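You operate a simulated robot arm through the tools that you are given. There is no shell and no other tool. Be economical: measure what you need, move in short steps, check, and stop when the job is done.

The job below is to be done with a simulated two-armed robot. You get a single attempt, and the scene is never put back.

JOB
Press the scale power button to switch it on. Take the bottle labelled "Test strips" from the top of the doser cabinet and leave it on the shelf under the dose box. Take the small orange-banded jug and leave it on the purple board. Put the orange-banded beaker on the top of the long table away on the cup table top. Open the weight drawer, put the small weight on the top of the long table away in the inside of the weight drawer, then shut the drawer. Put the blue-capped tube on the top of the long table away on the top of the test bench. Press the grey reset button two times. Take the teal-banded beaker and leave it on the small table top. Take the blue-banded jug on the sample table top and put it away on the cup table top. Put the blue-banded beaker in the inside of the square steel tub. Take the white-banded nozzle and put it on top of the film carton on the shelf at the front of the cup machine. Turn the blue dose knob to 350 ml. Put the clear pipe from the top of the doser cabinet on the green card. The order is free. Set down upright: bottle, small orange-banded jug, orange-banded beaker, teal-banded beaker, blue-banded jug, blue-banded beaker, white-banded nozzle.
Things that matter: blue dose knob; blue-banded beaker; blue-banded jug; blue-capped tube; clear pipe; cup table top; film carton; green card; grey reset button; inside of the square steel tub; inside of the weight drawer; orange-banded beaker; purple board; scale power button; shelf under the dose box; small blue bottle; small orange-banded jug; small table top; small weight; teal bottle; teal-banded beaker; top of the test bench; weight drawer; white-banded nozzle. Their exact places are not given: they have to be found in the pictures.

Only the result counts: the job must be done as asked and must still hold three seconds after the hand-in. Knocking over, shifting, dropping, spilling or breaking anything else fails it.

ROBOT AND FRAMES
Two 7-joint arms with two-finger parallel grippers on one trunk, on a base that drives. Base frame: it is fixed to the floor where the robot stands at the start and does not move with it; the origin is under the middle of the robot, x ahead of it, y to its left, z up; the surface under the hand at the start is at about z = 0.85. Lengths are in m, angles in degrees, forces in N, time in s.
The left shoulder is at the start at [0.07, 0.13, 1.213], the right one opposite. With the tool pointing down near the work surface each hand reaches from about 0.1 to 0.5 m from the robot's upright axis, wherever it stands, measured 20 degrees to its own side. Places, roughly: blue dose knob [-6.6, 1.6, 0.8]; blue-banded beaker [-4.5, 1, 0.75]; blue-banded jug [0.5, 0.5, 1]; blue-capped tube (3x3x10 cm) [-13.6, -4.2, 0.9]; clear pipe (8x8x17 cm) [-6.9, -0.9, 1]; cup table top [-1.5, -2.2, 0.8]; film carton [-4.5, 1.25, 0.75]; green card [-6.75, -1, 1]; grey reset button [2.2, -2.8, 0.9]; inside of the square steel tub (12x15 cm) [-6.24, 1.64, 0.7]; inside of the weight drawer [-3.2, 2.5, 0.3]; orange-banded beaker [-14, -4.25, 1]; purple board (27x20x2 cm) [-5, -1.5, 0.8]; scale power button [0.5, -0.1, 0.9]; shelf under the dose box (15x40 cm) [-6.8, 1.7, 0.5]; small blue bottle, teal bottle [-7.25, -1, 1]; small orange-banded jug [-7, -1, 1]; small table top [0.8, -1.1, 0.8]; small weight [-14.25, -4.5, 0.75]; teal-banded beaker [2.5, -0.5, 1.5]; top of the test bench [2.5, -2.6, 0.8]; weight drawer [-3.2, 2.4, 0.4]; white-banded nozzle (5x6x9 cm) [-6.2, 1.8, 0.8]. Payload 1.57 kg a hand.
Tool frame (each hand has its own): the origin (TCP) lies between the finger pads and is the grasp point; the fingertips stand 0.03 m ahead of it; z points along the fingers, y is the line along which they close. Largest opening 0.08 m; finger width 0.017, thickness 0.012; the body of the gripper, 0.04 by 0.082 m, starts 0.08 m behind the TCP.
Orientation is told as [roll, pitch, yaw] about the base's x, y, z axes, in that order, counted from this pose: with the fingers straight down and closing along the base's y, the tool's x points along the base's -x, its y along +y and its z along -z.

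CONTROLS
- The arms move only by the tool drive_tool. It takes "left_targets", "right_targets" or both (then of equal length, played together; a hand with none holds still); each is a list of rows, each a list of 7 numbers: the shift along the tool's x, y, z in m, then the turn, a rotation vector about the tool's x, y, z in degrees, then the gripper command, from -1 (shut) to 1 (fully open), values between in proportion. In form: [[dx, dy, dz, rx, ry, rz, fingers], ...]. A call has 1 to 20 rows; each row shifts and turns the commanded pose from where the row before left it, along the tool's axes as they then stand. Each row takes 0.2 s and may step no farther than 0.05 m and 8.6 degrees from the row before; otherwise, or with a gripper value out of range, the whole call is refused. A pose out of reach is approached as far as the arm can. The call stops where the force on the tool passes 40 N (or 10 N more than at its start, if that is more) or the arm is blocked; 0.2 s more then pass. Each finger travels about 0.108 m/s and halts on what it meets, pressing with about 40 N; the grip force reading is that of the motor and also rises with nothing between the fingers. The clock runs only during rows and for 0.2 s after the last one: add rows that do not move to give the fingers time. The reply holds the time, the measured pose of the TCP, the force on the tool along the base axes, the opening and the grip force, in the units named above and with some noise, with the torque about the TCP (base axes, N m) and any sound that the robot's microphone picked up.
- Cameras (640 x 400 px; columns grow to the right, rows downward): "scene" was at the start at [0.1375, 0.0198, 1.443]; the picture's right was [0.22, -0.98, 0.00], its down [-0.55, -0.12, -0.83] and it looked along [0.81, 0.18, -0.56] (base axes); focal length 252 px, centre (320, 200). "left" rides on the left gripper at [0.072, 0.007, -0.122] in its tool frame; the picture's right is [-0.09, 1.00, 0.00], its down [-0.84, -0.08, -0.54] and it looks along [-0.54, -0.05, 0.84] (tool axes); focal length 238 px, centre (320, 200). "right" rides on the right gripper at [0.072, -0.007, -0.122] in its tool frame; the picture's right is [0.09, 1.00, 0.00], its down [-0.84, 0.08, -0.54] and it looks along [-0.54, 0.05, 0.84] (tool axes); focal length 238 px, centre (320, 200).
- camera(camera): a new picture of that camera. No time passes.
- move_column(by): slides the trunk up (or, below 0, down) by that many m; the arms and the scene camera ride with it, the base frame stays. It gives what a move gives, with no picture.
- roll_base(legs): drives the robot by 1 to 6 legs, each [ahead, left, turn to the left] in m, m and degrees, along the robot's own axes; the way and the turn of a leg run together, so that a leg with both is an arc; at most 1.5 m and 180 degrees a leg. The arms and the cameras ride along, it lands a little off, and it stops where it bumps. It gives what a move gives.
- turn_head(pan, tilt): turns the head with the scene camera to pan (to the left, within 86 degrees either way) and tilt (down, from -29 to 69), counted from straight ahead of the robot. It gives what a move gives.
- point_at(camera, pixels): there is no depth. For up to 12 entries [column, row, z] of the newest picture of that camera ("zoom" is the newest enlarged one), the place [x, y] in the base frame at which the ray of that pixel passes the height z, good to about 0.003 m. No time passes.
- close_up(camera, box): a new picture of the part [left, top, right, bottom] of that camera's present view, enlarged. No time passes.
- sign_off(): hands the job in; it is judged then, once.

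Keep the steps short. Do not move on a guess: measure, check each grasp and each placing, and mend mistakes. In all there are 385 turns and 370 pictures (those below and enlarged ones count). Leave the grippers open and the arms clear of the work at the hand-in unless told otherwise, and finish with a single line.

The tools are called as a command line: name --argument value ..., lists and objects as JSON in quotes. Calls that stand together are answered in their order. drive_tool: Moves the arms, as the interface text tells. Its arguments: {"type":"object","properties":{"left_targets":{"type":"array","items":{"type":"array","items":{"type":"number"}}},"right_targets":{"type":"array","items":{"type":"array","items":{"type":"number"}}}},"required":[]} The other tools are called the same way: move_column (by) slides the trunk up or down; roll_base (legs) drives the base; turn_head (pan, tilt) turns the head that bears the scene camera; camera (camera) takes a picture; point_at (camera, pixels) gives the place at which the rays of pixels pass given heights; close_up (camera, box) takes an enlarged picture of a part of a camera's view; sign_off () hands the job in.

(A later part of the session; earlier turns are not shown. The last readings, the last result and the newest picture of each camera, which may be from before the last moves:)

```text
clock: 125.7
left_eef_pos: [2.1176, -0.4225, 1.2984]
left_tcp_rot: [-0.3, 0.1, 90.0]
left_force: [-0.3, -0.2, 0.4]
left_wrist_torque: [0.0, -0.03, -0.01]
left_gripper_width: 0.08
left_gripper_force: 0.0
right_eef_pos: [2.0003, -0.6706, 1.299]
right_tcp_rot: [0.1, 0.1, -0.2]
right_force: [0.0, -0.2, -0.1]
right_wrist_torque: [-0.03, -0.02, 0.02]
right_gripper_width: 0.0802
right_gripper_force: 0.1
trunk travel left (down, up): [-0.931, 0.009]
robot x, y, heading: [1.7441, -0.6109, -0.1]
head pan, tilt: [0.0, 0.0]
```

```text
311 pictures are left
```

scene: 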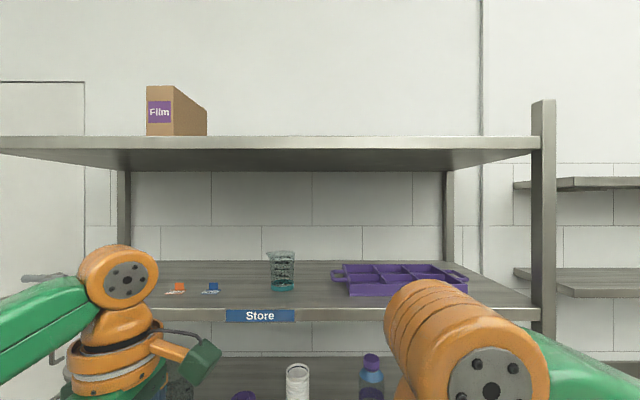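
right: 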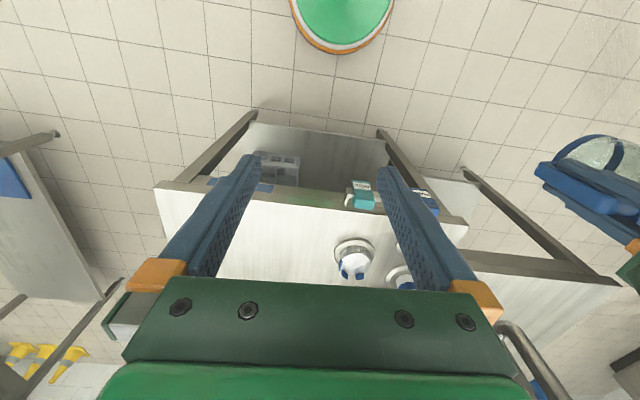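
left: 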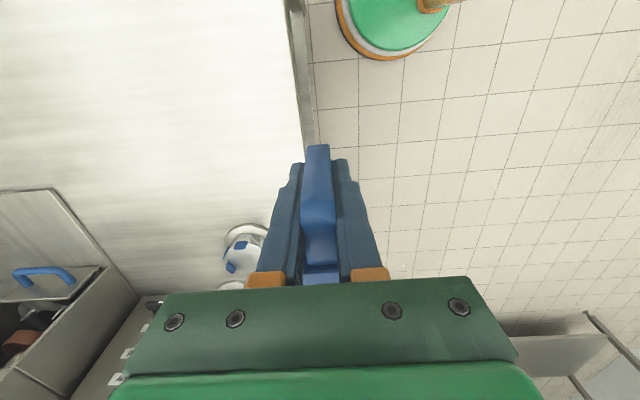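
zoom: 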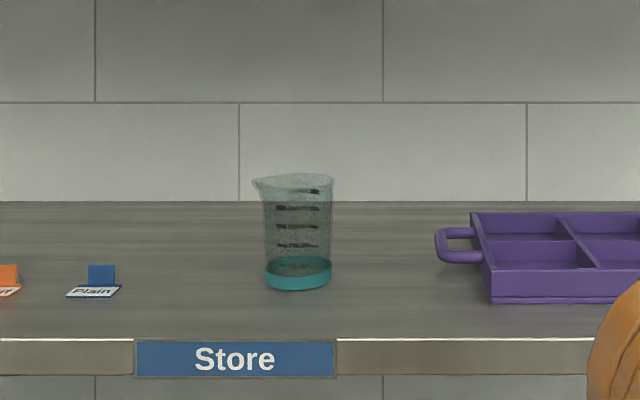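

Beaker: centre ≈(2.567,-0.513), z 1.287–1.382, ~6 cm wide. I'll grip it with the left hand pitched 45° forward. Reorient: yaw back to 0, then tilt; pull the right hand in and down.

drive_tool --left_targets '[[0, 0.03, 0, 0, 0, 8.2, 1], [0, 0.03, 0, 0, 0, 8.2, 1], [0, 0, 0, 0, 0, 8.2, 1], [0, 0, 0, 0, 0, 8.2, 1], [0, 0, 0, 0, 0, 8.2, 1], [0, 0, 0, 0, 0, 8.2, 1], [0, 0, 0, 0, 0, 8.2, 1], [0, 0, 0, 0, 0, 8.2, 1], [0, 0, 0, 0, 0, 8.2, 1], [0, 0, 0, 0, 0, 8.2, 1], [0.03, 0, 0, 0, 0, 8.2, 1], [0.03, 0, 0, 0, -7.5, 0, 1], [0.03, 0, 0, 0, -7.5, 0, 1], [0, 0, 0, 0, -7.5, 0, 1], [0, 0, 0, 0, -7.5, 0, 1], [0, 0, 0, 0, -7.5, 0, 1], [0, 0, 0, 0, -7.5, 0, 1], [0, 0, 0, 0, 0, 0, 1]]' --right_targets '[[0.03, 0, 0.03, 0, 0, 0, 1], [0.02, 0, 0.03, 0, 0, 0, 1], [0, 0, 0.03, 0, 0, 0, 1], [0, 0, 0.03, 0, 0, 0, 1], [0, 0, 0.03, 0, 0, 0, 1], [0, 0, 0.03, 0, 0, 0, 1], [0, 0, 0, 0, 0, 0, 1], [0, 0, 0, 0, 0, 0, 1], [0, 0, 0, 0, 0, 0, 1], [0, 0, 0, 0, 0, 0, 1], [0, 0, 0, 0, 0, 0, 1], [0, 0, 0, 0, 0, 0, 1], [0, 0, 0, 0, 0, 0, 1], [0, 0, 0, 0, 0, 0, 1], [0, 0, 0, 0, 0, 0, 1], [0, 0, 0, 0, 0, 0, 1], [0, 0, 0, 0, 0, 0, 1], [0, 0, 0, 0, 0, 0, 1]]'

camera --camera "left"

```text
clock: 129.5
left_eef_pos: [1.9706, -0.423, 1.3201]
left_tcp_rot: [-0.3, -45.5, 0.2]
left_force: [-0.2, 0.5, -0.1]
left_wrist_torque: [-0.02, 0.0, 0.01]
left_gripper_width: 0.0799
left_gripper_force: 0.0
left hand out of reach, approached as far as the arm can: row 16, 17
right_eef_pos: [1.9514, -0.6714, 1.1183]
right_tcp_rot: [-0.1, 0.0, 0.0]
right_force: [0.7, -0.8, -0.5]
right_wrist_torque: [0.01, -0.01, 0.01]
right_gripper_width: 0.0799
right_gripper_force: 0.0
trunk travel left (down, up): [-0.931, 0.009]
robot x, y, heading: [1.74, -0.6109, -0.3]
head pan, tilt: [0.0, 0.0]
```

```text
310 pictures are left
```

left: 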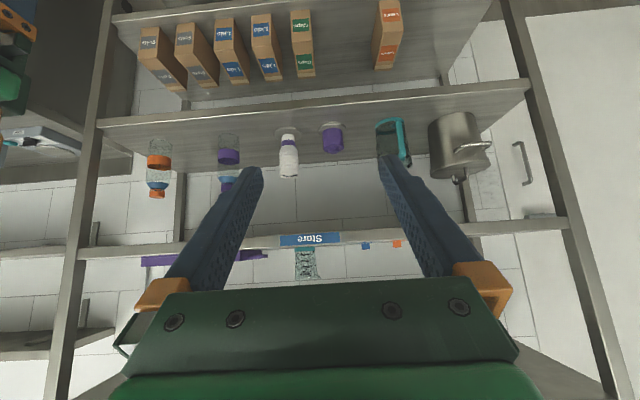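

drive_tool --left_targets '[[-0.025, -0.03, -0.025, 0, 0, 0, 1], [-0.025, -0.03, -0.025, 0, 0, 0, 1], [-0.025, -0.03, -0.025, 0, 0, 0, 1], [0, 0, 0, 0, 0, 0, 1]]'

roll_base --legs '[[0.34, 0, 0]]'

camera --camera "left"

camera --camera "scene"

```text
clock: 130.5
left_eef_pos: [1.9719, -0.5098, 1.4287]
left_tcp_rot: [-1.1, -45.4, 0.7]
left_force: [0.0, 0.1, -0.4]
left_wrist_torque: [-0.03, -0.04, -0.07]
left_gripper_width: 0.08
left_gripper_force: 0.1
right_eef_pos: [1.9525, -0.6712, 1.1188]
right_tcp_rot: [0.0, 0.1, 0.0]
right_force: [0.6, -0.2, -0.9]
right_wrist_torque: [-0.02, 0.0, 0.01]
right_gripper_width: 0.0797
right_gripper_force: 0.0
trunk travel left (down, up): [-0.931, 0.009]
robot x, y, heading: [1.7416, -0.6079, -0.1]
head pan, tilt: [0.0, 0.0]
```

```text
clock: 132.7
left_eef_pos: [2.3058, -0.5092, 1.4286]
left_tcp_rot: [-1.0, -45.8, 0.8]
left_force: [0.0, 1.0, -1.0]
left_wrist_torque: [0.01, 0.0, -0.01]
left_gripper_width: 0.0803
left_gripper_force: 0.1
right_eef_pos: [2.2897, -0.6701, 1.1182]
right_tcp_rot: [0.1, -0.2, 0.2]
right_force: [-0.2, 0.9, -0.3]
right_wrist_torque: [0.02, 0.0, 0.0]
right_gripper_width: 0.0799
right_gripper_force: 0.1
trunk travel left (down, up): [-0.931, 0.009]
robot x, y, heading: [2.0792, -0.6077, 0.2]
head pan, tilt: [0.0, 0.0]
```

```text
309 pictures are left
```

left: 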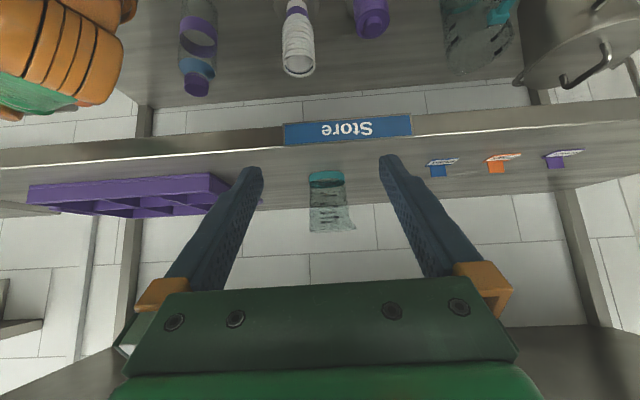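

```text
308 pictures are left
```

scene: 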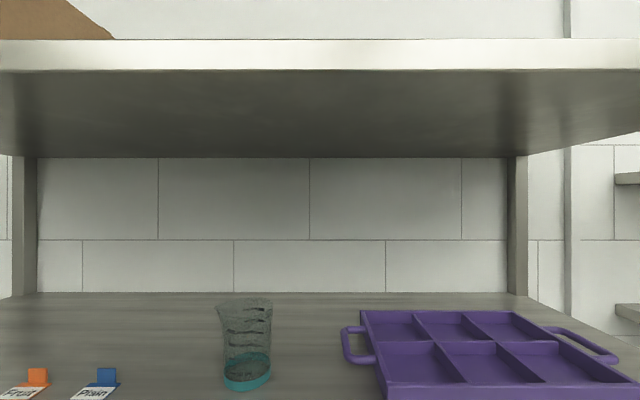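

point_at --camera "scene" --pixels '[[247, 391, 1.287], [223, 378, 1.287], [272, 375, 1.287], [247, 370, 1.287]]'

point_at --camera "left" --pixels '[[327, 171, 1.287], [310, 176, 1.287], [344, 176, 1.287], [310, 233, 1.38], [354, 229, 1.38], [327, 207, 1.335]]'

```text
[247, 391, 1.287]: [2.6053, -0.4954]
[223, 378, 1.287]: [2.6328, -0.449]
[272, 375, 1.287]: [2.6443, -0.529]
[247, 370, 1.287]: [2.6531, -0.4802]
```

```text
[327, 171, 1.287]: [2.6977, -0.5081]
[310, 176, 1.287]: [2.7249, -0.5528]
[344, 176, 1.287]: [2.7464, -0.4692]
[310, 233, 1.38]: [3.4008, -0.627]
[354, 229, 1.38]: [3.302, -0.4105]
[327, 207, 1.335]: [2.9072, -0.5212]
```

point_at --camera "scene" --pixels '[[247, 391, 1.3], [247, 391, 1.31], [247, 391, 1.32], [247, 299, 1.4], [247, 299, 1.42]]'

point_at --camera "left" --pixels '[[327, 171, 1.27], [327, 171, 1.26], [327, 171, 1.3], [327, 171, 1.31], [327, 171, 1.32]]'

close_up --camera "left" --box '[270, 110, 390, 250]'

```text
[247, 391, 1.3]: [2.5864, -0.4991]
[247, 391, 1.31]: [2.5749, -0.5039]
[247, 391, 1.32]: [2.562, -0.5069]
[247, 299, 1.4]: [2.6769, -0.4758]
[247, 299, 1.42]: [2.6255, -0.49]
```

```text
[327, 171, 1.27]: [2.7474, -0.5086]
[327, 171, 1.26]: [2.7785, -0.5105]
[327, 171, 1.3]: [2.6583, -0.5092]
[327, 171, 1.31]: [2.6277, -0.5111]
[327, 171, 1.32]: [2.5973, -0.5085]
```

```text
2.86 times, centred on (330, 180) of left
```

zoom: 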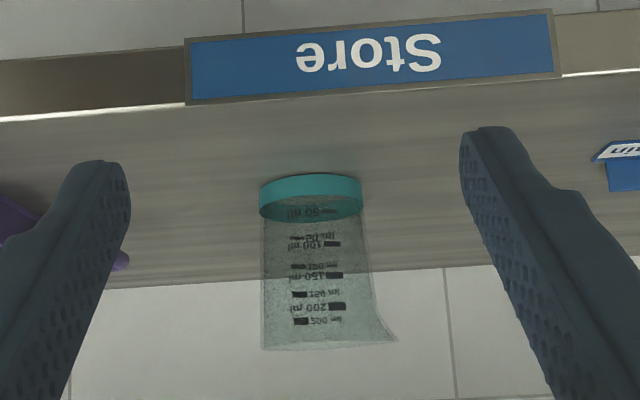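

Triangulated: shelf z≈1.338, beaker centre ≈(2.568,-0.510). Approach to a pre-grasp point up-front of it.

drive_tool --left_targets '[[-0.031, 0, 0.0234, 0, 0, 0, 1], [-0.031, 0, 0.0234, 0, 0, 0, 1], [-0.031, 0, 0.0234, 0, 0, 0, 1], [-0.031, 0, 0.0234, 0, 0, 0, 1], [-0.031, 0, 0.0234, 0, 0, 0, 1], [0, 0, 0, 0, 0, 0, 1]]'

camera --camera "left"

camera --camera "scene"

```text
clock: 134.1
left_eef_pos: [2.4826, -0.4606, 1.4419]
left_tcp_rot: [-1.0, -45.7, 0.9]
left_force: [0.9, -0.3, -1.1]
left_wrist_torque: [-0.02, 0.0, -0.02]
left_gripper_width: 0.0799
left_gripper_force: 0.0
left hand out of reach, approached as far as the arm can: row 2, 3, 4, 5
right_eef_pos: [2.2924, -0.6702, 1.1171]
right_tcp_rot: [0.1, 0.0, 0.2]
right_force: [0.4, -0.1, -0.2]
right_wrist_torque: [0.02, 0.02, 0.0]
right_gripper_width: 0.0801
right_gripper_force: 0.0
trunk travel left (down, up): [-0.931, 0.009]
robot x, y, heading: [2.0846, -0.6052, 0.1]
head pan, tilt: [0.0, 0.0]
```

```text
306 pictures are left
```

left: 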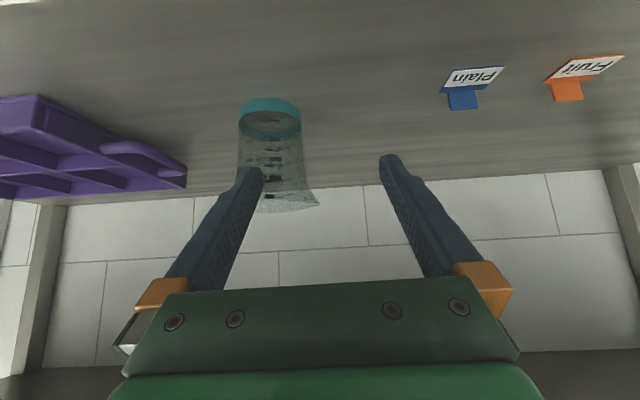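

```text
305 pictures are left
```

scene: 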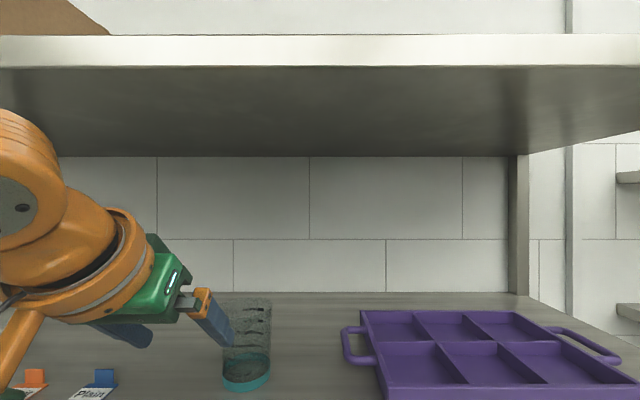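

The arm drifts to +y at this reach. Back the hand off and shift the base right 0.08 and ahead 0.05.

drive_tool --left_targets '[[0.02, 0, -0.04, 0, 0, 0, 1], [0.02, 0, -0.04, 0, 0, 0, 1]]'

roll_base --legs '[[0.05, -0.09, 0]]'

```text
clock: 134.7
left_eef_pos: [2.3918, -0.4612, 1.4699]
left_tcp_rot: [-1.0, -45.7, 1.0]
left_force: [-0.8, 1.1, -0.3]
left_wrist_torque: [-0.01, -0.03, -0.01]
left_gripper_width: 0.08
left_gripper_force: 0.1
right_eef_pos: [2.2874, -0.6714, 1.1195]
right_tcp_rot: [0.1, -0.2, 0.2]
right_force: [-0.2, 0.3, -0.4]
right_wrist_torque: [0.02, -0.07, -0.01]
right_gripper_width: 0.0802
right_gripper_force: 0.0
trunk travel left (down, up): [-0.931, 0.009]
robot x, y, heading: [2.0794, -0.6091, 0.2]
head pan, tilt: [0.0, 0.0]
```

```text
clock: 135.9
left_eef_pos: [2.4483, -0.5462, 1.468]
left_tcp_rot: [-1.1, -45.6, 1.0]
left_force: [0.1, -0.8, -1.3]
left_wrist_torque: [-0.02, 0.02, -0.03]
left_gripper_width: 0.0801
left_gripper_force: 0.0
right_eef_pos: [2.3425, -0.7592, 1.1175]
right_tcp_rot: [-0.1, -0.1, 0.3]
right_force: [-0.6, 0.1, 0.0]
right_wrist_torque: [-0.02, -0.01, -0.01]
right_gripper_width: 0.0802
right_gripper_force: 0.1
trunk travel left (down, up): [-0.931, 0.009]
robot x, y, heading: [2.1304, -0.697, 0.3]
head pan, tilt: [0.0, 0.0]
```

drive_tool --left_targets '[[-0.013, 0.018, 0.022, 0, 0, 0, 1], [-0.014, 0.018, 0.022, 0, 0, 0, 1], [0, 0, 0, 0, 0, 0, 1]]'

camera --camera "left"

```text
clock: 136.7
left_eef_pos: [2.4979, -0.5118, 1.4545]
left_tcp_rot: [-1.0, -45.6, 1.0]
left_force: [-0.4, 0.2, 0.1]
left_wrist_torque: [0.01, 0.02, -0.01]
left_gripper_width: 0.0801
left_gripper_force: 0.0
right_eef_pos: [2.3415, -0.7592, 1.1181]
right_tcp_rot: [-0.2, 0.1, 0.3]
right_force: [0.3, -0.4, 0.0]
right_wrist_torque: [0.01, -0.03, -0.01]
right_gripper_width: 0.0801
right_gripper_force: 0.0
trunk travel left (down, up): [-0.931, 0.009]
robot x, y, heading: [2.1351, -0.6988, 0.3]
head pan, tilt: [0.0, 0.0]
```

```text
304 pictures are left
```

left: 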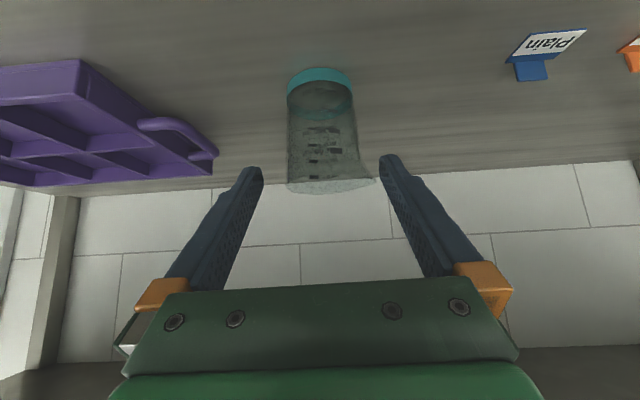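

Well centred. Advance along the fingers.

drive_tool --left_targets '[[0, 0, 0.025, 0, 0, 0, 1], [0, 0, 0.025, 0, 0, 0, 1], [0, 0, 0.02, 0, 0, 0, 1], [0, 0, 0.02, 0, 0, 0, 1], [0, 0, 0, 0, 0, 0, 1]]'

camera --camera "left"

camera --camera "scene"

```text
clock: 137.9
left_eef_pos: [2.5578, -0.5134, 1.3949]
left_tcp_rot: [-1.0, -45.9, 0.9]
left_force: [-0.2, 0.0, 0.5]
left_wrist_torque: [-0.01, -0.01, 0.01]
left_gripper_width: 0.0801
left_gripper_force: 0.0
right_eef_pos: [2.3387, -0.7603, 1.1202]
right_tcp_rot: [0.0, -0.3, 0.3]
right_force: [-0.1, 0.2, 0.5]
right_wrist_torque: [0.01, -0.03, 0.01]
right_gripper_width: 0.0799
right_gripper_force: 0.1
trunk travel left (down, up): [-0.931, 0.009]
robot x, y, heading: [2.1335, -0.6954, 0.2]
head pan, tilt: [0.0, 0.0]
```

```text
303 pictures are left
```

left: 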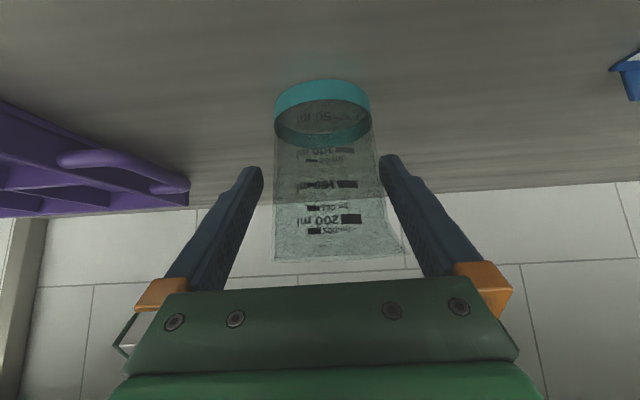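

```text
302 pictures are left
```

scene: 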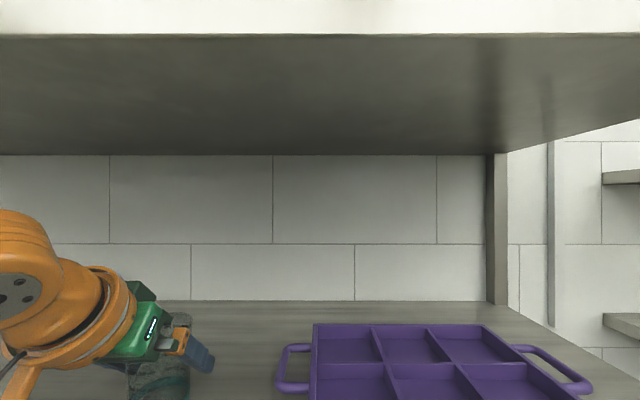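

Beaker is between the fingers. Close.

drive_tool --left_targets '[[0, 0, 0.01, 0, 0, 0, 1], [0, 0, 0, 0, 0, 0, 0.3], [0, 0, 0, 0, 0, 0, -1], [0, 0, 0, 0, 0, 0, -1], [0, 0, 0, 0, 0, 0, -1]]'

camera --camera "left"

```text
clock: 139.1
left_eef_pos: [2.5639, -0.5144, 1.3892]
left_tcp_rot: [-1.0, -46.1, 1.1]
left_force: [-2.8, 1.5, 14.7]
left_wrist_torque: [-0.24, 0.08, -0.06]
left_gripper_width: 0.0637
left_gripper_force: 39.8
right_eef_pos: [2.3383, -0.7592, 1.1187]
right_tcp_rot: [0.1, -0.2, 0.3]
right_force: [0.4, 0.1, -0.6]
right_wrist_torque: [-0.02, -0.02, -0.02]
right_gripper_width: 0.0798
right_gripper_force: 0.2
trunk travel left (down, up): [-0.931, 0.009]
robot x, y, heading: [2.133, -0.7011, 0.4]
head pan, tilt: [0.0, 0.0]
```

```text
301 pictures are left
```

left: 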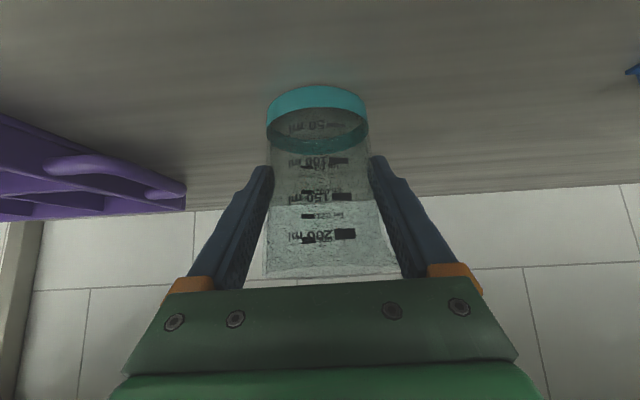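

Gripped (64 mm). Lift straight up, then back the base off.

drive_tool --left_targets '[[-0.02, 0, -0.02, 0, 0, 0, -1], [-0.02, 0, -0.02, 0, 0, 0, -1], [0, 0, 0, 0, 0, 0, -1]]'

camera --camera "left"

```text
clock: 139.9
left_eef_pos: [2.5719, -0.5126, 1.4419]
left_tcp_rot: [-1.0, -45.5, 1.1]
left_force: [0.7, -0.7, -0.9]
left_wrist_torque: [0.03, 0.05, -0.02]
left_gripper_width: 0.0636
left_gripper_force: 40.2
right_eef_pos: [2.3434, -0.76, 1.1181]
right_tcp_rot: [0.0, 0.1, 0.3]
right_force: [0.5, -0.3, -0.8]
right_wrist_torque: [0.0, 0.0, -0.03]
right_gripper_width: 0.0798
right_gripper_force: 0.0
trunk travel left (down, up): [-0.931, 0.009]
robot x, y, heading: [2.1332, -0.6976, 0.1]
head pan, tilt: [0.0, 0.0]
```

```text
300 pictures are left
```

left: 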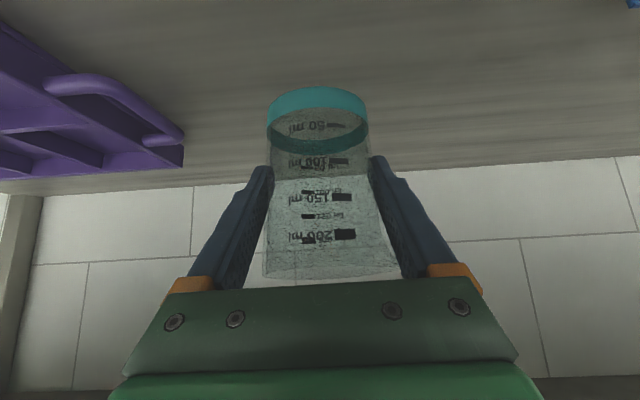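

Lifted. Back off 0.52 m and turn 180° to face the small table.

roll_base --legs '[[-0.52, 0, 0], [0, 0, 90], [0, 0, 90]]'

turn_head --pan 0 --tilt 50

camera --camera "scene"

```text
clock: 150.5
left_eef_pos: [1.1599, -0.8749, 1.4435]
left_tcp_rot: [-1.0, -45.5, 179.3]
left_force: [0.2, 0.2, -0.4]
left_wrist_torque: [-0.01, -0.01, -0.01]
left_gripper_width: 0.0633
left_gripper_force: 40.2
right_eef_pos: [1.3944, -0.6346, 1.1182]
right_tcp_rot: [-0.1, 0.1, 178.6]
right_force: [0.1, -0.3, 0.3]
right_wrist_torque: [0.0, -0.02, 0.0]
right_gripper_width: 0.0801
right_gripper_force: 0.2
trunk travel left (down, up): [-0.931, 0.009]
robot x, y, heading: [1.6002, -0.7023, 178.7]
head pan, tilt: [0.0, 0.0]
```

```text
clock: 151.7
left_eef_pos: [1.16, -0.8761, 1.4423]
left_tcp_rot: [-0.9, -45.5, 179.2]
left_force: [0.0, 1.2, -1.0]
left_wrist_torque: [0.03, -0.02, -0.01]
left_gripper_width: 0.0635
left_gripper_force: 40.1
right_eef_pos: [1.3948, -0.6343, 1.1195]
right_tcp_rot: [0.0, 0.0, 178.5]
right_force: [-0.7, -0.3, -0.1]
right_wrist_torque: [-0.03, 0.03, -0.02]
right_gripper_width: 0.0802
right_gripper_force: 0.1
trunk travel left (down, up): [-0.931, 0.009]
robot x, y, heading: [1.5984, -0.7016, 178.6]
head pan, tilt: [0.0, 50.0]
```

```text
299 pictures are left
```

scene: 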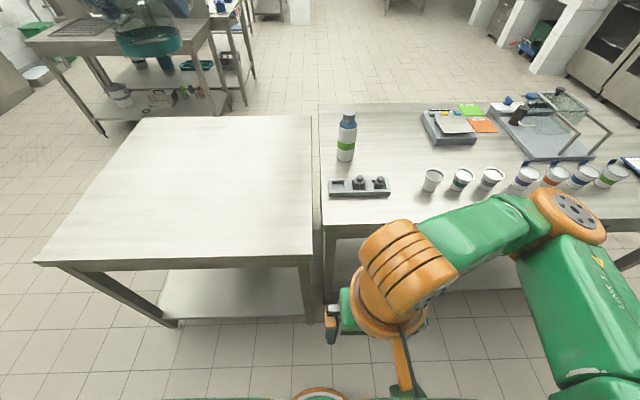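

point_at --camera "scene" --pixels '[[312, 258, 0.85], [35, 262, 0.85], [220, 220, 0.85], [312, 120, 0.85]]'

roll_base --legs '[[0.12, 0, 0]]'

move_column --by -0.42

camera --camera "scene"

```text
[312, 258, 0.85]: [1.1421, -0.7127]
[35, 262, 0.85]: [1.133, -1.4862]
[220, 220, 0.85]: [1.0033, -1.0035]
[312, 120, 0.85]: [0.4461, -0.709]
```

```text
clock: 152.9
left_eef_pos: [1.0482, -0.8712, 1.4447]
left_tcp_rot: [-0.9, -45.9, 179.2]
left_force: [0.4, 0.8, -0.4]
left_wrist_torque: [0.0, 0.02, -0.01]
left_gripper_width: 0.0635
left_gripper_force: 40.0
right_eef_pos: [1.2809, -0.631, 1.1195]
right_tcp_rot: [0.0, -0.3, 178.6]
right_force: [0.1, 0.6, -0.2]
right_wrist_torque: [0.0, 0.05, -0.03]
right_gripper_width: 0.0799
right_gripper_force: 0.1
trunk travel left (down, up): [-0.931, 0.009]
robot x, y, heading: [1.4855, -0.7016, 178.6]
head pan, tilt: [0.0, 50.0]
```

```text
refused: -0.42 is not a number from -0.4 to 0.4
```

```text
298 pictures are left
```

scene: 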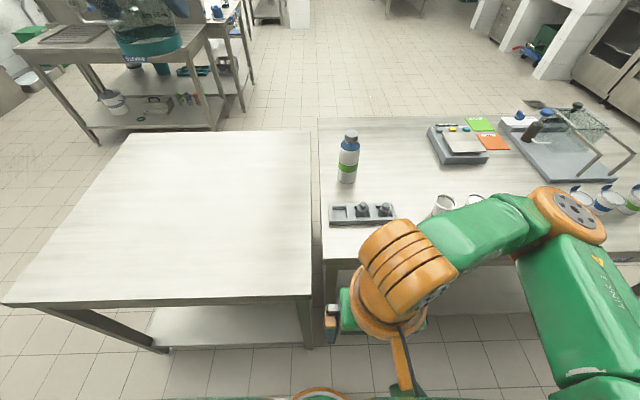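

Raise the right hand, then lower the column 0.3.

drive_tool --right_targets '[[0, 0, -0.05, 0, 0, 0, 1], [0, 0, -0.05, 0, 0, 0, 1], [0, 0, -0.05, 0, 0, 0, 1], [0, 0, -0.05, 0, 0, 0, 1]]'

move_column --by -0.3

drive_tool --left_targets '[[0.025, 0, 0.025, 0, 0, 0, -1], [0.025, 0, 0.025, 0, 0, 0, -1], [0.025, 0, 0.025, 0, 0, 0, -1], [0.025, 0, 0.025, 0, 0, 0, -1], [0, 0, 0, 0, 0, 0, -1]]'

camera --camera "scene"

camera --camera "left"

```text
clock: 153.9
left_eef_pos: [1.0402, -0.873, 1.4427]
left_tcp_rot: [-1.0, -45.6, 179.2]
left_force: [-0.4, -0.2, -0.7]
left_wrist_torque: [0.0, -0.02, -0.01]
left_gripper_width: 0.0633
left_gripper_force: 40.0
right_eef_pos: [1.2752, -0.633, 1.3206]
right_tcp_rot: [0.1, 0.0, 178.6]
right_force: [-0.4, 0.0, 0.1]
right_wrist_torque: [0.0, 0.02, -0.02]
right_gripper_width: 0.08
right_gripper_force: 0.0
trunk travel left (down, up): [-0.931, 0.009]
robot x, y, heading: [1.4823, -0.698, 178.4]
head pan, tilt: [0.0, 50.0]
```

```text
clock: 156.9
left_eef_pos: [1.041, -0.8721, 1.1427]
left_tcp_rot: [-1.1, -45.6, 179.2]
left_force: [-0.6, 0.1, -0.6]
left_wrist_torque: [-0.03, 0.03, 0.01]
left_gripper_width: 0.0634
left_gripper_force: 39.9
right_eef_pos: [1.2746, -0.6328, 1.0198]
right_tcp_rot: [0.0, 0.0, 178.5]
right_force: [0.2, 0.7, 0.3]
right_wrist_torque: [-0.01, -0.01, 0.0]
right_gripper_width: 0.0799
right_gripper_force: 0.0
trunk travel left (down, up): [-0.631, 0.309]
robot x, y, heading: [1.4845, -0.7006, 178.5]
head pan, tilt: [0.0, 50.0]
```

```text
clock: 158.1
left_eef_pos: [1.0378, -0.8694, 1.0013]
left_tcp_rot: [-1.0, -45.6, 179.3]
left_force: [0.2, -0.3, 0.2]
left_wrist_torque: [0.02, 0.01, -0.01]
left_gripper_width: 0.0633
left_gripper_force: 40.2
right_eef_pos: [1.2737, -0.6324, 1.0198]
right_tcp_rot: [0.0, 0.1, 178.4]
right_force: [-0.9, -0.2, 0.2]
right_wrist_torque: [-0.01, -0.02, 0.03]
right_gripper_width: 0.08
right_gripper_force: 0.2
trunk travel left (down, up): [-0.631, 0.309]
robot x, y, heading: [1.4847, -0.6958, 178.9]
head pan, tilt: [0.0, 50.0]
```

```text
297 pictures are left
```

scene: 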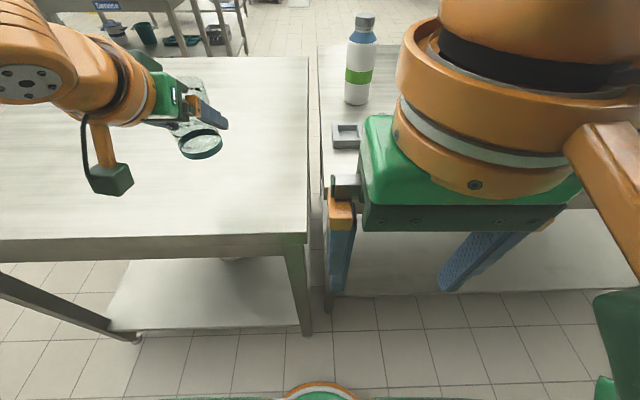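

```text
296 pictures are left
```

left: 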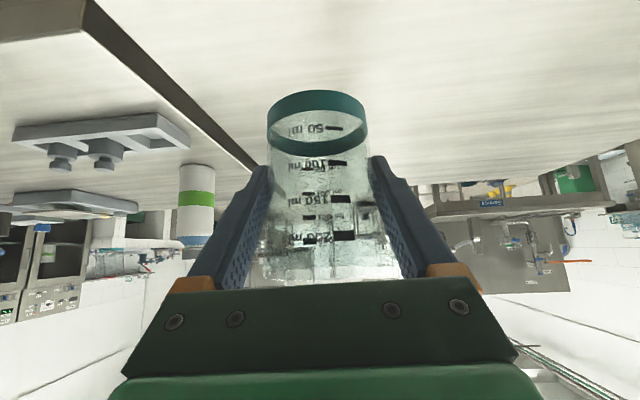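

Lower toward the table surface gradually.

drive_tool --left_targets '[[0.02, 0, 0.02, 0, 0, 0, -1], [0.02, 0, 0.02, 0, 0, 0, -1], [0.014, 0, 0.014, 0, 0, 0, -1], [0.007, 0, 0.007, 0, 0, 0, -1], [0.002, 0, 0.002, 0, 0, 0, -1], [0.002, 0, 0.002, 0, 0, 0, -1], [0.002, 0, 0.002, 0, 0, 0, -1], [0, 0, 0, 0, 0, 0, -1]]'

close_up --camera "scene" --box '[120, 60, 280, 200]'

```text
clock: 159.9
left_eef_pos: [1.0391, -0.8684, 0.9066]
left_tcp_rot: [-1.0, -45.5, 179.3]
left_force: [0.7, 0.0, -1.4]
left_wrist_torque: [0.02, 0.05, 0.01]
left_gripper_width: 0.0631
left_gripper_force: 40.6
right_eef_pos: [1.2743, -0.6345, 1.0201]
right_tcp_rot: [0.0, 0.1, 178.5]
right_force: [-0.6, 0.3, -0.6]
right_wrist_torque: [0.03, -0.02, 0.03]
right_gripper_width: 0.08
right_gripper_force: 0.0
trunk travel left (down, up): [-0.631, 0.309]
robot x, y, heading: [1.4834, -0.7017, 178.3]
head pan, tilt: [0.0, 50.0]
```

```text
2.86 times, centred on (200, 130) of scene
```

zoom: 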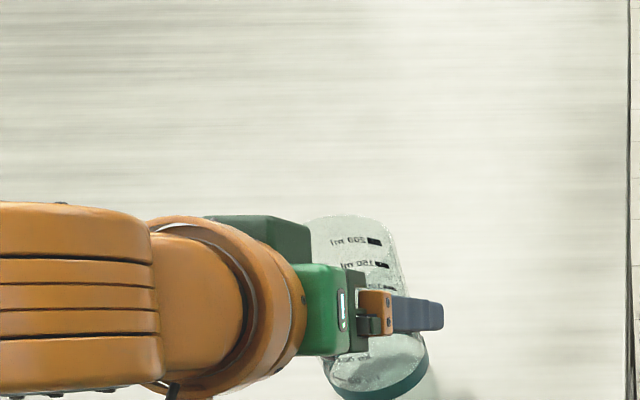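

drive_tool --left_targets '[[0.0015, 0, 0.0015, 0, 0, 0, -1], [0.0015, 0, 0.0015, 0, 0, 0, -1], [0.0015, 0, 0.0015, 0, 0, 0, -1], [0.0015, 0, 0.0015, 0, 0, 0, -1], [0, 0, 0, 0, 0, 0, -1]]'

camera --camera "left"

```text
clock: 161.1
left_eef_pos: [1.0394, -0.8689, 0.8973]
left_tcp_rot: [-0.9, -45.7, 179.3]
left_force: [-2.1, 0.2, 5.1]
left_wrist_torque: [-0.04, 0.24, 0.03]
left_gripper_width: 0.0633
left_gripper_force: 40.2
right_eef_pos: [1.2744, -0.6325, 1.0186]
right_tcp_rot: [0.0, -0.1, 178.4]
right_force: [0.0, -0.2, -0.2]
right_wrist_torque: [-0.02, -0.01, 0.02]
right_gripper_width: 0.0798
right_gripper_force: 0.1
trunk travel left (down, up): [-0.631, 0.309]
robot x, y, heading: [1.4839, -0.6947, 178.3]
head pan, tilt: [0.0, 50.0]
```

```text
294 pictures are left
```

left: 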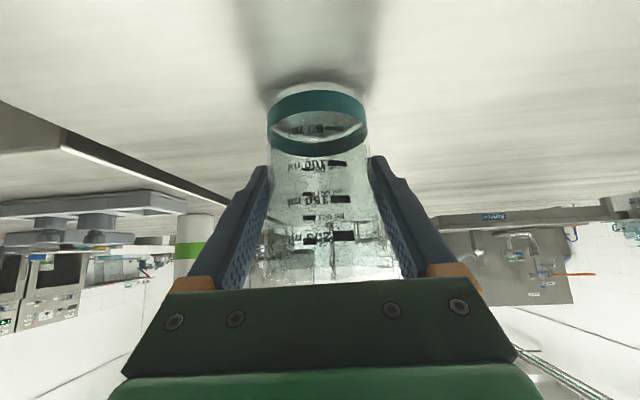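

Contact (5 N). Open and retreat back along the fingers.

drive_tool --left_targets '[[0, 0, 0, 0, 0, 0, -0.5], [0, 0, 0, 0, 0, 0, 0.2], [0, 0, 0, 0, 0, 0, 1], [0, 0, 0, 0, 0, 0, 1], [0, 0, -0.03, 0, 0, 0, 1], [0, 0, -0.04, 0, 0, 0, 1], [0, 0, -0.04, 0, 0, 0, 1], [0, 0, -0.04, 0, 0, 0, 1], [0, 0, -0.04, 0, 0, 0, 1]]'

camera --camera "left"

camera --camera "scene"

```text
clock: 163.1
left_eef_pos: [1.1739, -0.8759, 1.0326]
left_tcp_rot: [-0.9, -45.6, 179.1]
left_force: [-0.4, 0.7, -0.6]
left_wrist_torque: [0.03, 0.02, 0.01]
left_gripper_width: 0.0801
left_gripper_force: 0.1
right_eef_pos: [1.2755, -0.6321, 1.0191]
right_tcp_rot: [0.0, 0.0, 178.5]
right_force: [-0.4, -0.3, -0.3]
right_wrist_torque: [0.03, -0.01, 0.04]
right_gripper_width: 0.08
right_gripper_force: 0.0
trunk travel left (down, up): [-0.631, 0.309]
robot x, y, heading: [1.4868, -0.6948, 178.3]
head pan, tilt: [0.0, 50.0]
```

```text
293 pictures are left
```

left: 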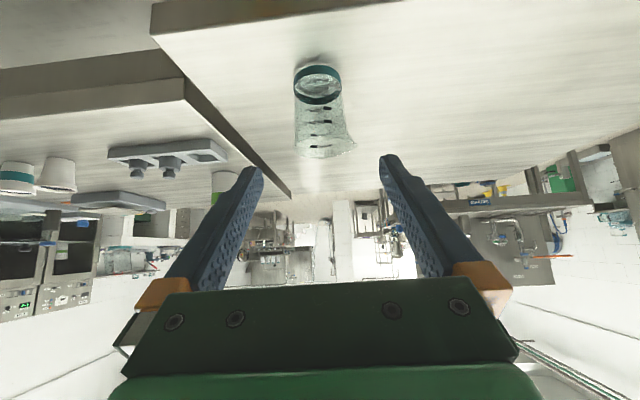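

```text
292 pictures are left
```

scene: 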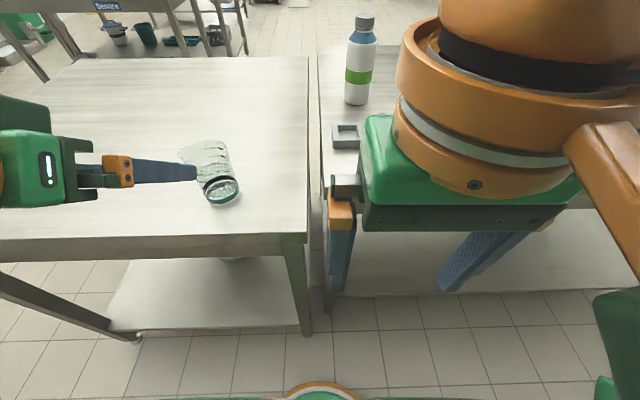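

Teal beaker stands upright on the small table. Next: the reset button at the bench. Raise the trunk and drive there.

move_column --by 0.25

roll_base --legs '[[-0.17, 0, 0], [0, 1.5, 0], [0, 0.5, 0], [0, 0, -180]]'

turn_head --pan 0 --tilt 40

camera --camera "scene"

```text
clock: 165.7
left_eef_pos: [1.1738, -0.8765, 1.2801]
left_tcp_rot: [-1.1, -45.5, 179.2]
left_force: [-0.1, -0.7, -1.0]
left_wrist_torque: [0.0, 0.01, 0.03]
left_gripper_width: 0.0801
left_gripper_force: 0.0
right_eef_pos: [1.2743, -0.6334, 1.2694]
right_tcp_rot: [-0.1, 0.1, 178.7]
right_force: [0.0, -0.2, 0.3]
right_wrist_torque: [0.03, 0.0, -0.03]
right_gripper_width: 0.0801
right_gripper_force: 0.1
trunk travel left (down, up): [-0.881, 0.059]
robot x, y, heading: [1.4825, -0.7002, 178.2]
head pan, tilt: [0.0, 50.0]
```

```text
clock: 184.2
left_eef_pos: [1.886, -2.5439, 1.2812]
left_tcp_rot: [-0.9, -45.5, -5.7]
left_force: [0.3, 0.2, -0.5]
left_wrist_torque: [-0.01, -0.01, 0.01]
left_gripper_width: 0.08
left_gripper_force: 0.0
right_eef_pos: [1.7654, -2.777, 1.2699]
right_tcp_rot: [0.0, 0.0, -6.2]
right_force: [-0.8, 0.0, -0.4]
right_wrist_torque: [0.0, -0.01, -0.02]
right_gripper_width: 0.08
right_gripper_force: 0.1
trunk travel left (down, up): [-0.881, 0.059]
robot x, y, heading: [1.5608, -2.6931, -6.3]
head pan, tilt: [0.0, 50.0]
```

```text
clock: 184.9
left_eef_pos: [1.8871, -2.5448, 1.2812]
left_tcp_rot: [-1.0, -45.7, -5.6]
left_force: [-0.1, -0.6, 1.1]
left_wrist_torque: [0.02, -0.01, 0.02]
left_gripper_width: 0.0801
left_gripper_force: 0.1
right_eef_pos: [1.766, -2.7772, 1.2706]
right_tcp_rot: [0.0, 0.1, -6.1]
right_force: [0.4, -0.1, -0.8]
right_wrist_torque: [0.01, 0.03, 0.0]
right_gripper_width: 0.0801
right_gripper_force: 0.0
trunk travel left (down, up): [-0.881, 0.059]
robot x, y, heading: [1.5639, -2.695, -6.5]
head pan, tilt: [0.0, 40.0]
```

```text
291 pictures are left
```

scene: 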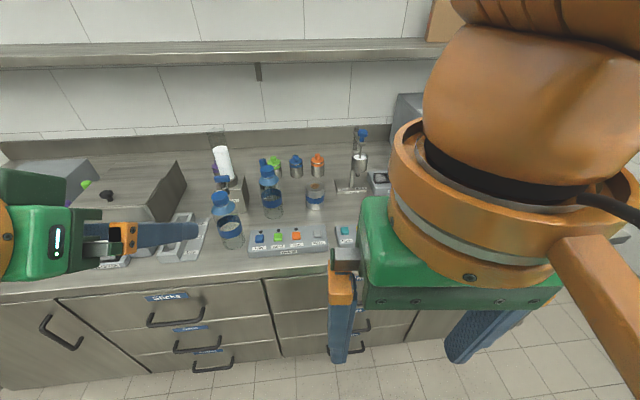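

roll_base --legs '[[0, 0, 6.3]]'

close_up --camera "scene" --box '[200, 180, 380, 290]'

```text
clock: 185.8
left_eef_pos: [1.8682, -2.5124, 1.2821]
left_tcp_rot: [-0.9, -45.5, 0.5]
left_force: [0.4, 0.1, 0.5]
left_wrist_torque: [-0.01, 0.02, 0.04]
left_gripper_width: 0.08
left_gripper_force: 0.1
right_eef_pos: [1.7736, -2.7558, 1.2693]
right_tcp_rot: [0.1, 0.0, 0.0]
right_force: [0.5, 0.1, 0.4]
right_wrist_torque: [0.01, 0.01, -0.01]
right_gripper_width: 0.08
right_gripper_force: 0.2
trunk travel left (down, up): [-0.881, 0.059]
robot x, y, heading: [1.5612, -2.6981, 0.1]
head pan, tilt: [0.0, 40.0]
```

```text
3.56 times, centred on (290, 235) of scene
```

zoom: 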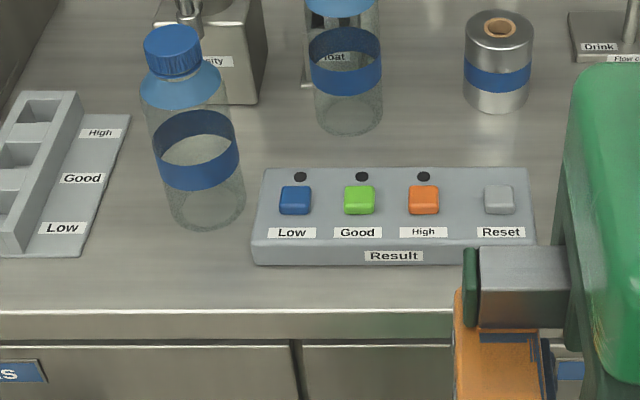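

point_at --camera "zoom" --pixels '[[498, 198, 0.85], [498, 198, 0.9], [498, 198, 0.95], [350, 310, 0.85], [350, 310, 0.9]]'

camera --camera "right"

```text
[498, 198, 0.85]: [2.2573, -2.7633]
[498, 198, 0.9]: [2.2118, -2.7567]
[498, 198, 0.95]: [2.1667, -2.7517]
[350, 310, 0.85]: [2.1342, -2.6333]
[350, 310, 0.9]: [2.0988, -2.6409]
```

```text
289 pictures are left
```

right: 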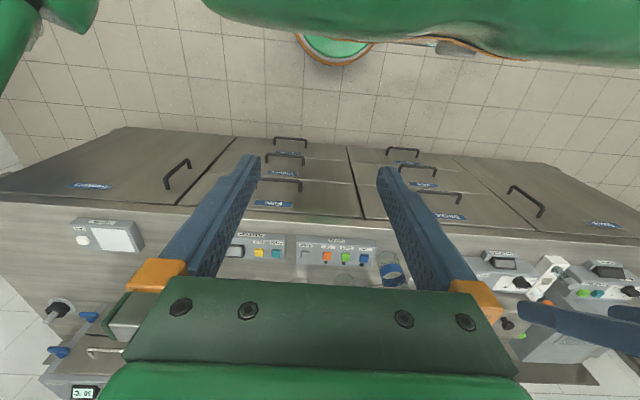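

point_at --camera "right" --pixels '[[305, 254, 0.85], [305, 254, 0.9], [305, 254, 0.95], [327, 215, 0.85], [327, 215, 0.9]]'

roll_base --legs '[[0.24, 0, 0]]'

close_up --camera "right" --box '[220, 60, 420, 260]'

```text
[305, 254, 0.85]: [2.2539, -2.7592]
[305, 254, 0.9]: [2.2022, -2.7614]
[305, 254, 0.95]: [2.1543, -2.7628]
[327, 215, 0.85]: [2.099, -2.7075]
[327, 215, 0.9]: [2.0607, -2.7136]
```

```text
clock: 187.6
left_eef_pos: [2.1005, -2.5094, 1.2815]
left_tcp_rot: [-1.0, -45.8, 0.9]
left_force: [-0.7, 0.4, 0.2]
left_wrist_torque: [0.01, 0.0, 0.0]
left_gripper_width: 0.08
left_gripper_force: 0.0
right_eef_pos: [2.0069, -2.7549, 1.2714]
right_tcp_rot: [0.0, -0.2, 0.2]
right_force: [-0.3, 0.4, 0.1]
right_wrist_torque: [0.03, -0.05, 0.02]
right_gripper_width: 0.0798
right_gripper_force: 0.0
trunk travel left (down, up): [-0.881, 0.059]
robot x, y, heading: [1.8037, -2.6913, 0.6]
head pan, tilt: [0.0, 40.0]
```

```text
2.00 times, centred on (320, 160) of right
```

zoom: 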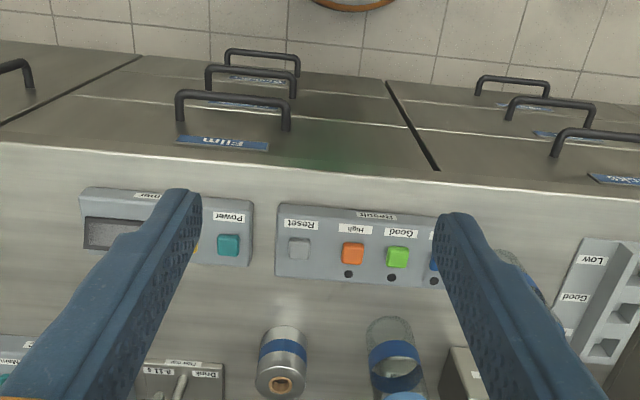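

point_at --camera "zoom" --pixels '[[299, 248, 0.87], [299, 248, 0.89], [299, 248, 0.91]]'

close_up --camera "scene" --box '[200, 200, 380, 320]'

```text
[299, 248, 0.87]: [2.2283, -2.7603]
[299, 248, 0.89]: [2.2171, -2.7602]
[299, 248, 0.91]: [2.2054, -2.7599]
```

```text
3.33 times, centred on (290, 260) of scene
```

zoom: 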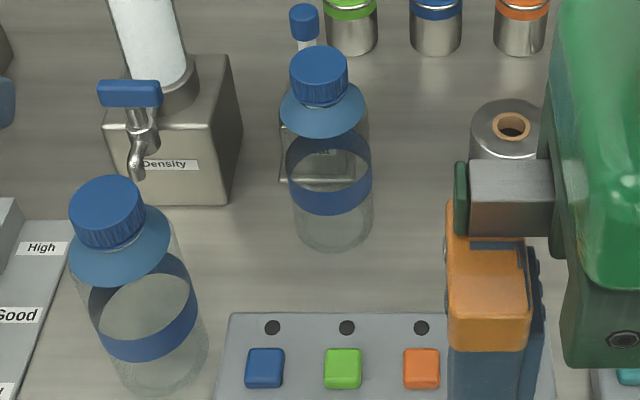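

Reset button ≈ (2.213,-2.760,0.90). Shut the right gripper and go above it.

drive_tool --right_targets '[[0, 0, 0.045, 0, 0, 0, -1], [0, 0, 0.045, 0, 0, 0, -1], [0, 0, 0.045, 0, 0, 0, -1], [-0.03, 0, 0.03, 0, 0, 0, -1], [-0.035, 0, 0.03, 0, 0, 0, -1], [-0.035, -0.002, 0.03, 0, 0, 0, -1], [-0.035, -0.002, 0.03, 0, 0, 0, -1], [-0.035, -0.001, 0.025, 0, 0, 0, -1], [-0.036, 0, 0, 0, 0, 0, -1], [0, 0, 0, 0, 0, 0, -1]]'

close_up --camera "right" --box '[220, 60, 420, 260]'

```text
clock: 189.8
left_eef_pos: [2.1032, -2.509, 1.2813]
left_tcp_rot: [-1.0, -45.7, 1.0]
left_force: [0.9, 0.7, -0.3]
left_wrist_torque: [-0.01, 0.0, -0.04]
left_gripper_width: 0.0799
left_gripper_force: 0.0
right_eef_pos: [2.2176, -2.759, 0.9897]
right_tcp_rot: [0.0, 0.1, 0.3]
right_force: [0.0, 0.4, 0.4]
right_wrist_torque: [0.0, 0.0, 0.02]
right_gripper_width: 0.0001
right_gripper_force: 20.9
trunk travel left (down, up): [-0.881, 0.059]
robot x, y, heading: [1.8017, -2.6919, -0.1]
head pan, tilt: [0.0, 40.0]
```

```text
2.00 times, centred on (320, 160) of right
```

zoom: 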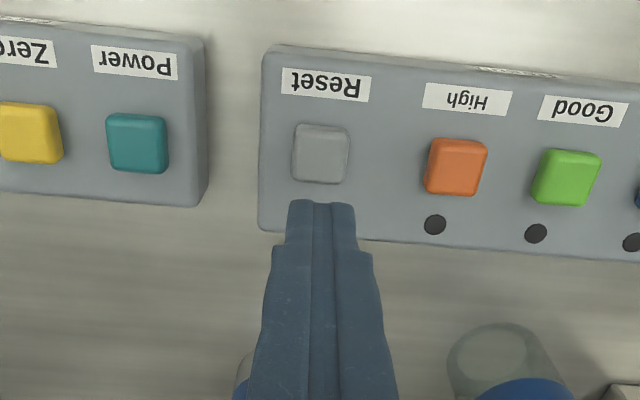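

point_at --camera "zoom" --pixels '[[320, 153, 0.88], [320, 153, 0.9]]'

drive_tool --right_targets '[[0, 0, 0.035, 0, 0, 0, -1], [0, 0, 0.01, 0, 0, 0, -1], [0, 0, 0.005, 0, 0, 0, -1], [0, 0, 0, 0, 0, 0, -1]]'

close_up --camera "right" --box '[220, 60, 420, 260]'

```text
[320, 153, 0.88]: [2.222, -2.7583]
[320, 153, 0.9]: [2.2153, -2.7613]
```

```text
clock: 190.8
left_eef_pos: [2.1053, -2.5089, 1.2814]
left_tcp_rot: [-1.0, -45.6, 0.9]
left_force: [-0.2, -0.7, -0.7]
left_wrist_torque: [0.01, 0.02, 0.03]
left_gripper_width: 0.0802
left_gripper_force: 0.2
right_eef_pos: [2.2173, -2.7578, 0.9396]
right_tcp_rot: [0.1, 0.0, 0.2]
right_force: [0.8, -0.1, 0.0]
right_wrist_torque: [-0.01, -0.02, 0.03]
right_gripper_width: 0.0
right_gripper_force: 21.1
trunk travel left (down, up): [-0.881, 0.059]
robot x, y, heading: [1.8029, -2.6972, 0.2]
head pan, tilt: [0.0, 40.0]
```

```text
2.00 times, centred on (320, 160) of right
```

zoom: 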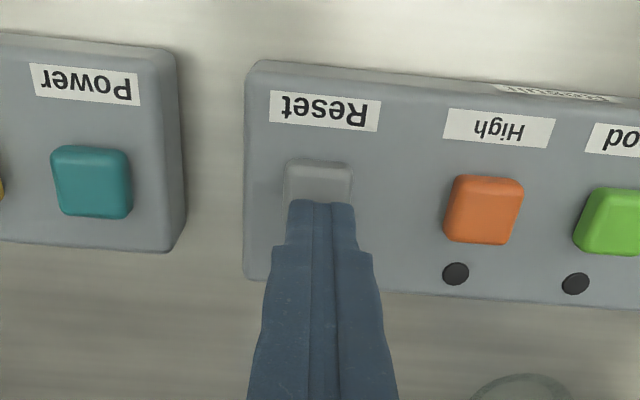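

Just above. Press in small steps until the click.

drive_tool --right_targets '[[0, 0, 0.005, 0, 0, 0, -1], [0, 0, 0.004, 0, 0, 0, -1], [0, 0, 0.003, 0, 0, 0, -1], [0, 0, 0.003, 0, 0, 0, -1], [0, 0, 0.003, 0, 0, 0, -1], [0, 0, 0.003, 0, 0, 0, -1], [0, 0, 0.003, 0, 0, 0, -1]]'

```text
clock: 192.4
left_eef_pos: [2.1023, -2.5089, 1.281]
left_tcp_rot: [-1.0, -45.6, 0.9]
left_force: [-1.0, 0.0, 0.2]
left_wrist_torque: [0.02, 0.02, 0.01]
left_gripper_width: 0.0797
left_gripper_force: 0.1
right_eef_pos: [2.2167, -2.7591, 0.9183]
right_tcp_rot: [0.2, -0.3, 0.2]
right_force: [9.0, -2.1, 27.0]
right_wrist_torque: [-0.05, -0.23, 0.01]
right_gripper_width: 0.0001
right_gripper_force: 20.9
trunk travel left (down, up): [-0.881, 0.059]
robot x, y, heading: [1.8002, -2.6981, -0.1]
head pan, tilt: [0.0, 40.0]
heard: click
```

One click. Raise 2.5 cm and press once more.

drive_tool --right_targets '[[0, 0, -0.025, 0, 0, 0, -1], [0, 0, 0, 0, 0, 0, -1], [0, 0, 0, 0, 0, 0, -1]]'

drive_tool --right_targets '[[0, 0, 0.012, 0, 0, 0, -1], [0, 0, 0.004, 0, 0, 0, -1], [0, 0, 0.003, 0, 0, 0, -1], [0, 0, 0.003, 0, 0, 0, -1], [0, 0, 0.003, 0, 0, 0, -1]]'

```text
clock: 193.2
left_eef_pos: [2.1038, -2.5092, 1.2799]
left_tcp_rot: [-1.0, -45.7, 0.9]
left_force: [0.2, 0.0, -0.3]
left_wrist_torque: [-0.01, 0.0, 0.01]
left_gripper_width: 0.0801
left_gripper_force: 0.1
right_eef_pos: [2.2175, -2.7571, 0.939]
right_tcp_rot: [0.0, 0.0, 0.2]
right_force: [0.4, 0.2, 0.5]
right_wrist_torque: [-0.01, 0.0, 0.02]
right_gripper_width: 0.0001
right_gripper_force: 21.5
trunk travel left (down, up): [-0.881, 0.059]
robot x, y, heading: [1.8016, -2.6924, 0.1]
head pan, tilt: [0.0, 40.0]
```

```text
clock: 194.4
left_eef_pos: [2.1026, -2.5085, 1.2828]
left_tcp_rot: [-1.0, -45.8, 0.9]
left_force: [-0.1, -0.2, 0.2]
left_wrist_torque: [-0.03, 0.03, 0.0]
left_gripper_width: 0.0799
left_gripper_force: 0.0
right_eef_pos: [2.2159, -2.7578, 0.9173]
right_tcp_rot: [0.1, -0.3, 0.2]
right_force: [8.9, -2.9, 25.9]
right_wrist_torque: [-0.08, -0.23, 0.03]
right_gripper_width: 0.0001
right_gripper_force: 21.4
trunk travel left (down, up): [-0.881, 0.059]
robot x, y, heading: [1.8006, -2.6926, 0.0]
head pan, tilt: [0.0, 40.0]
heard: click
```

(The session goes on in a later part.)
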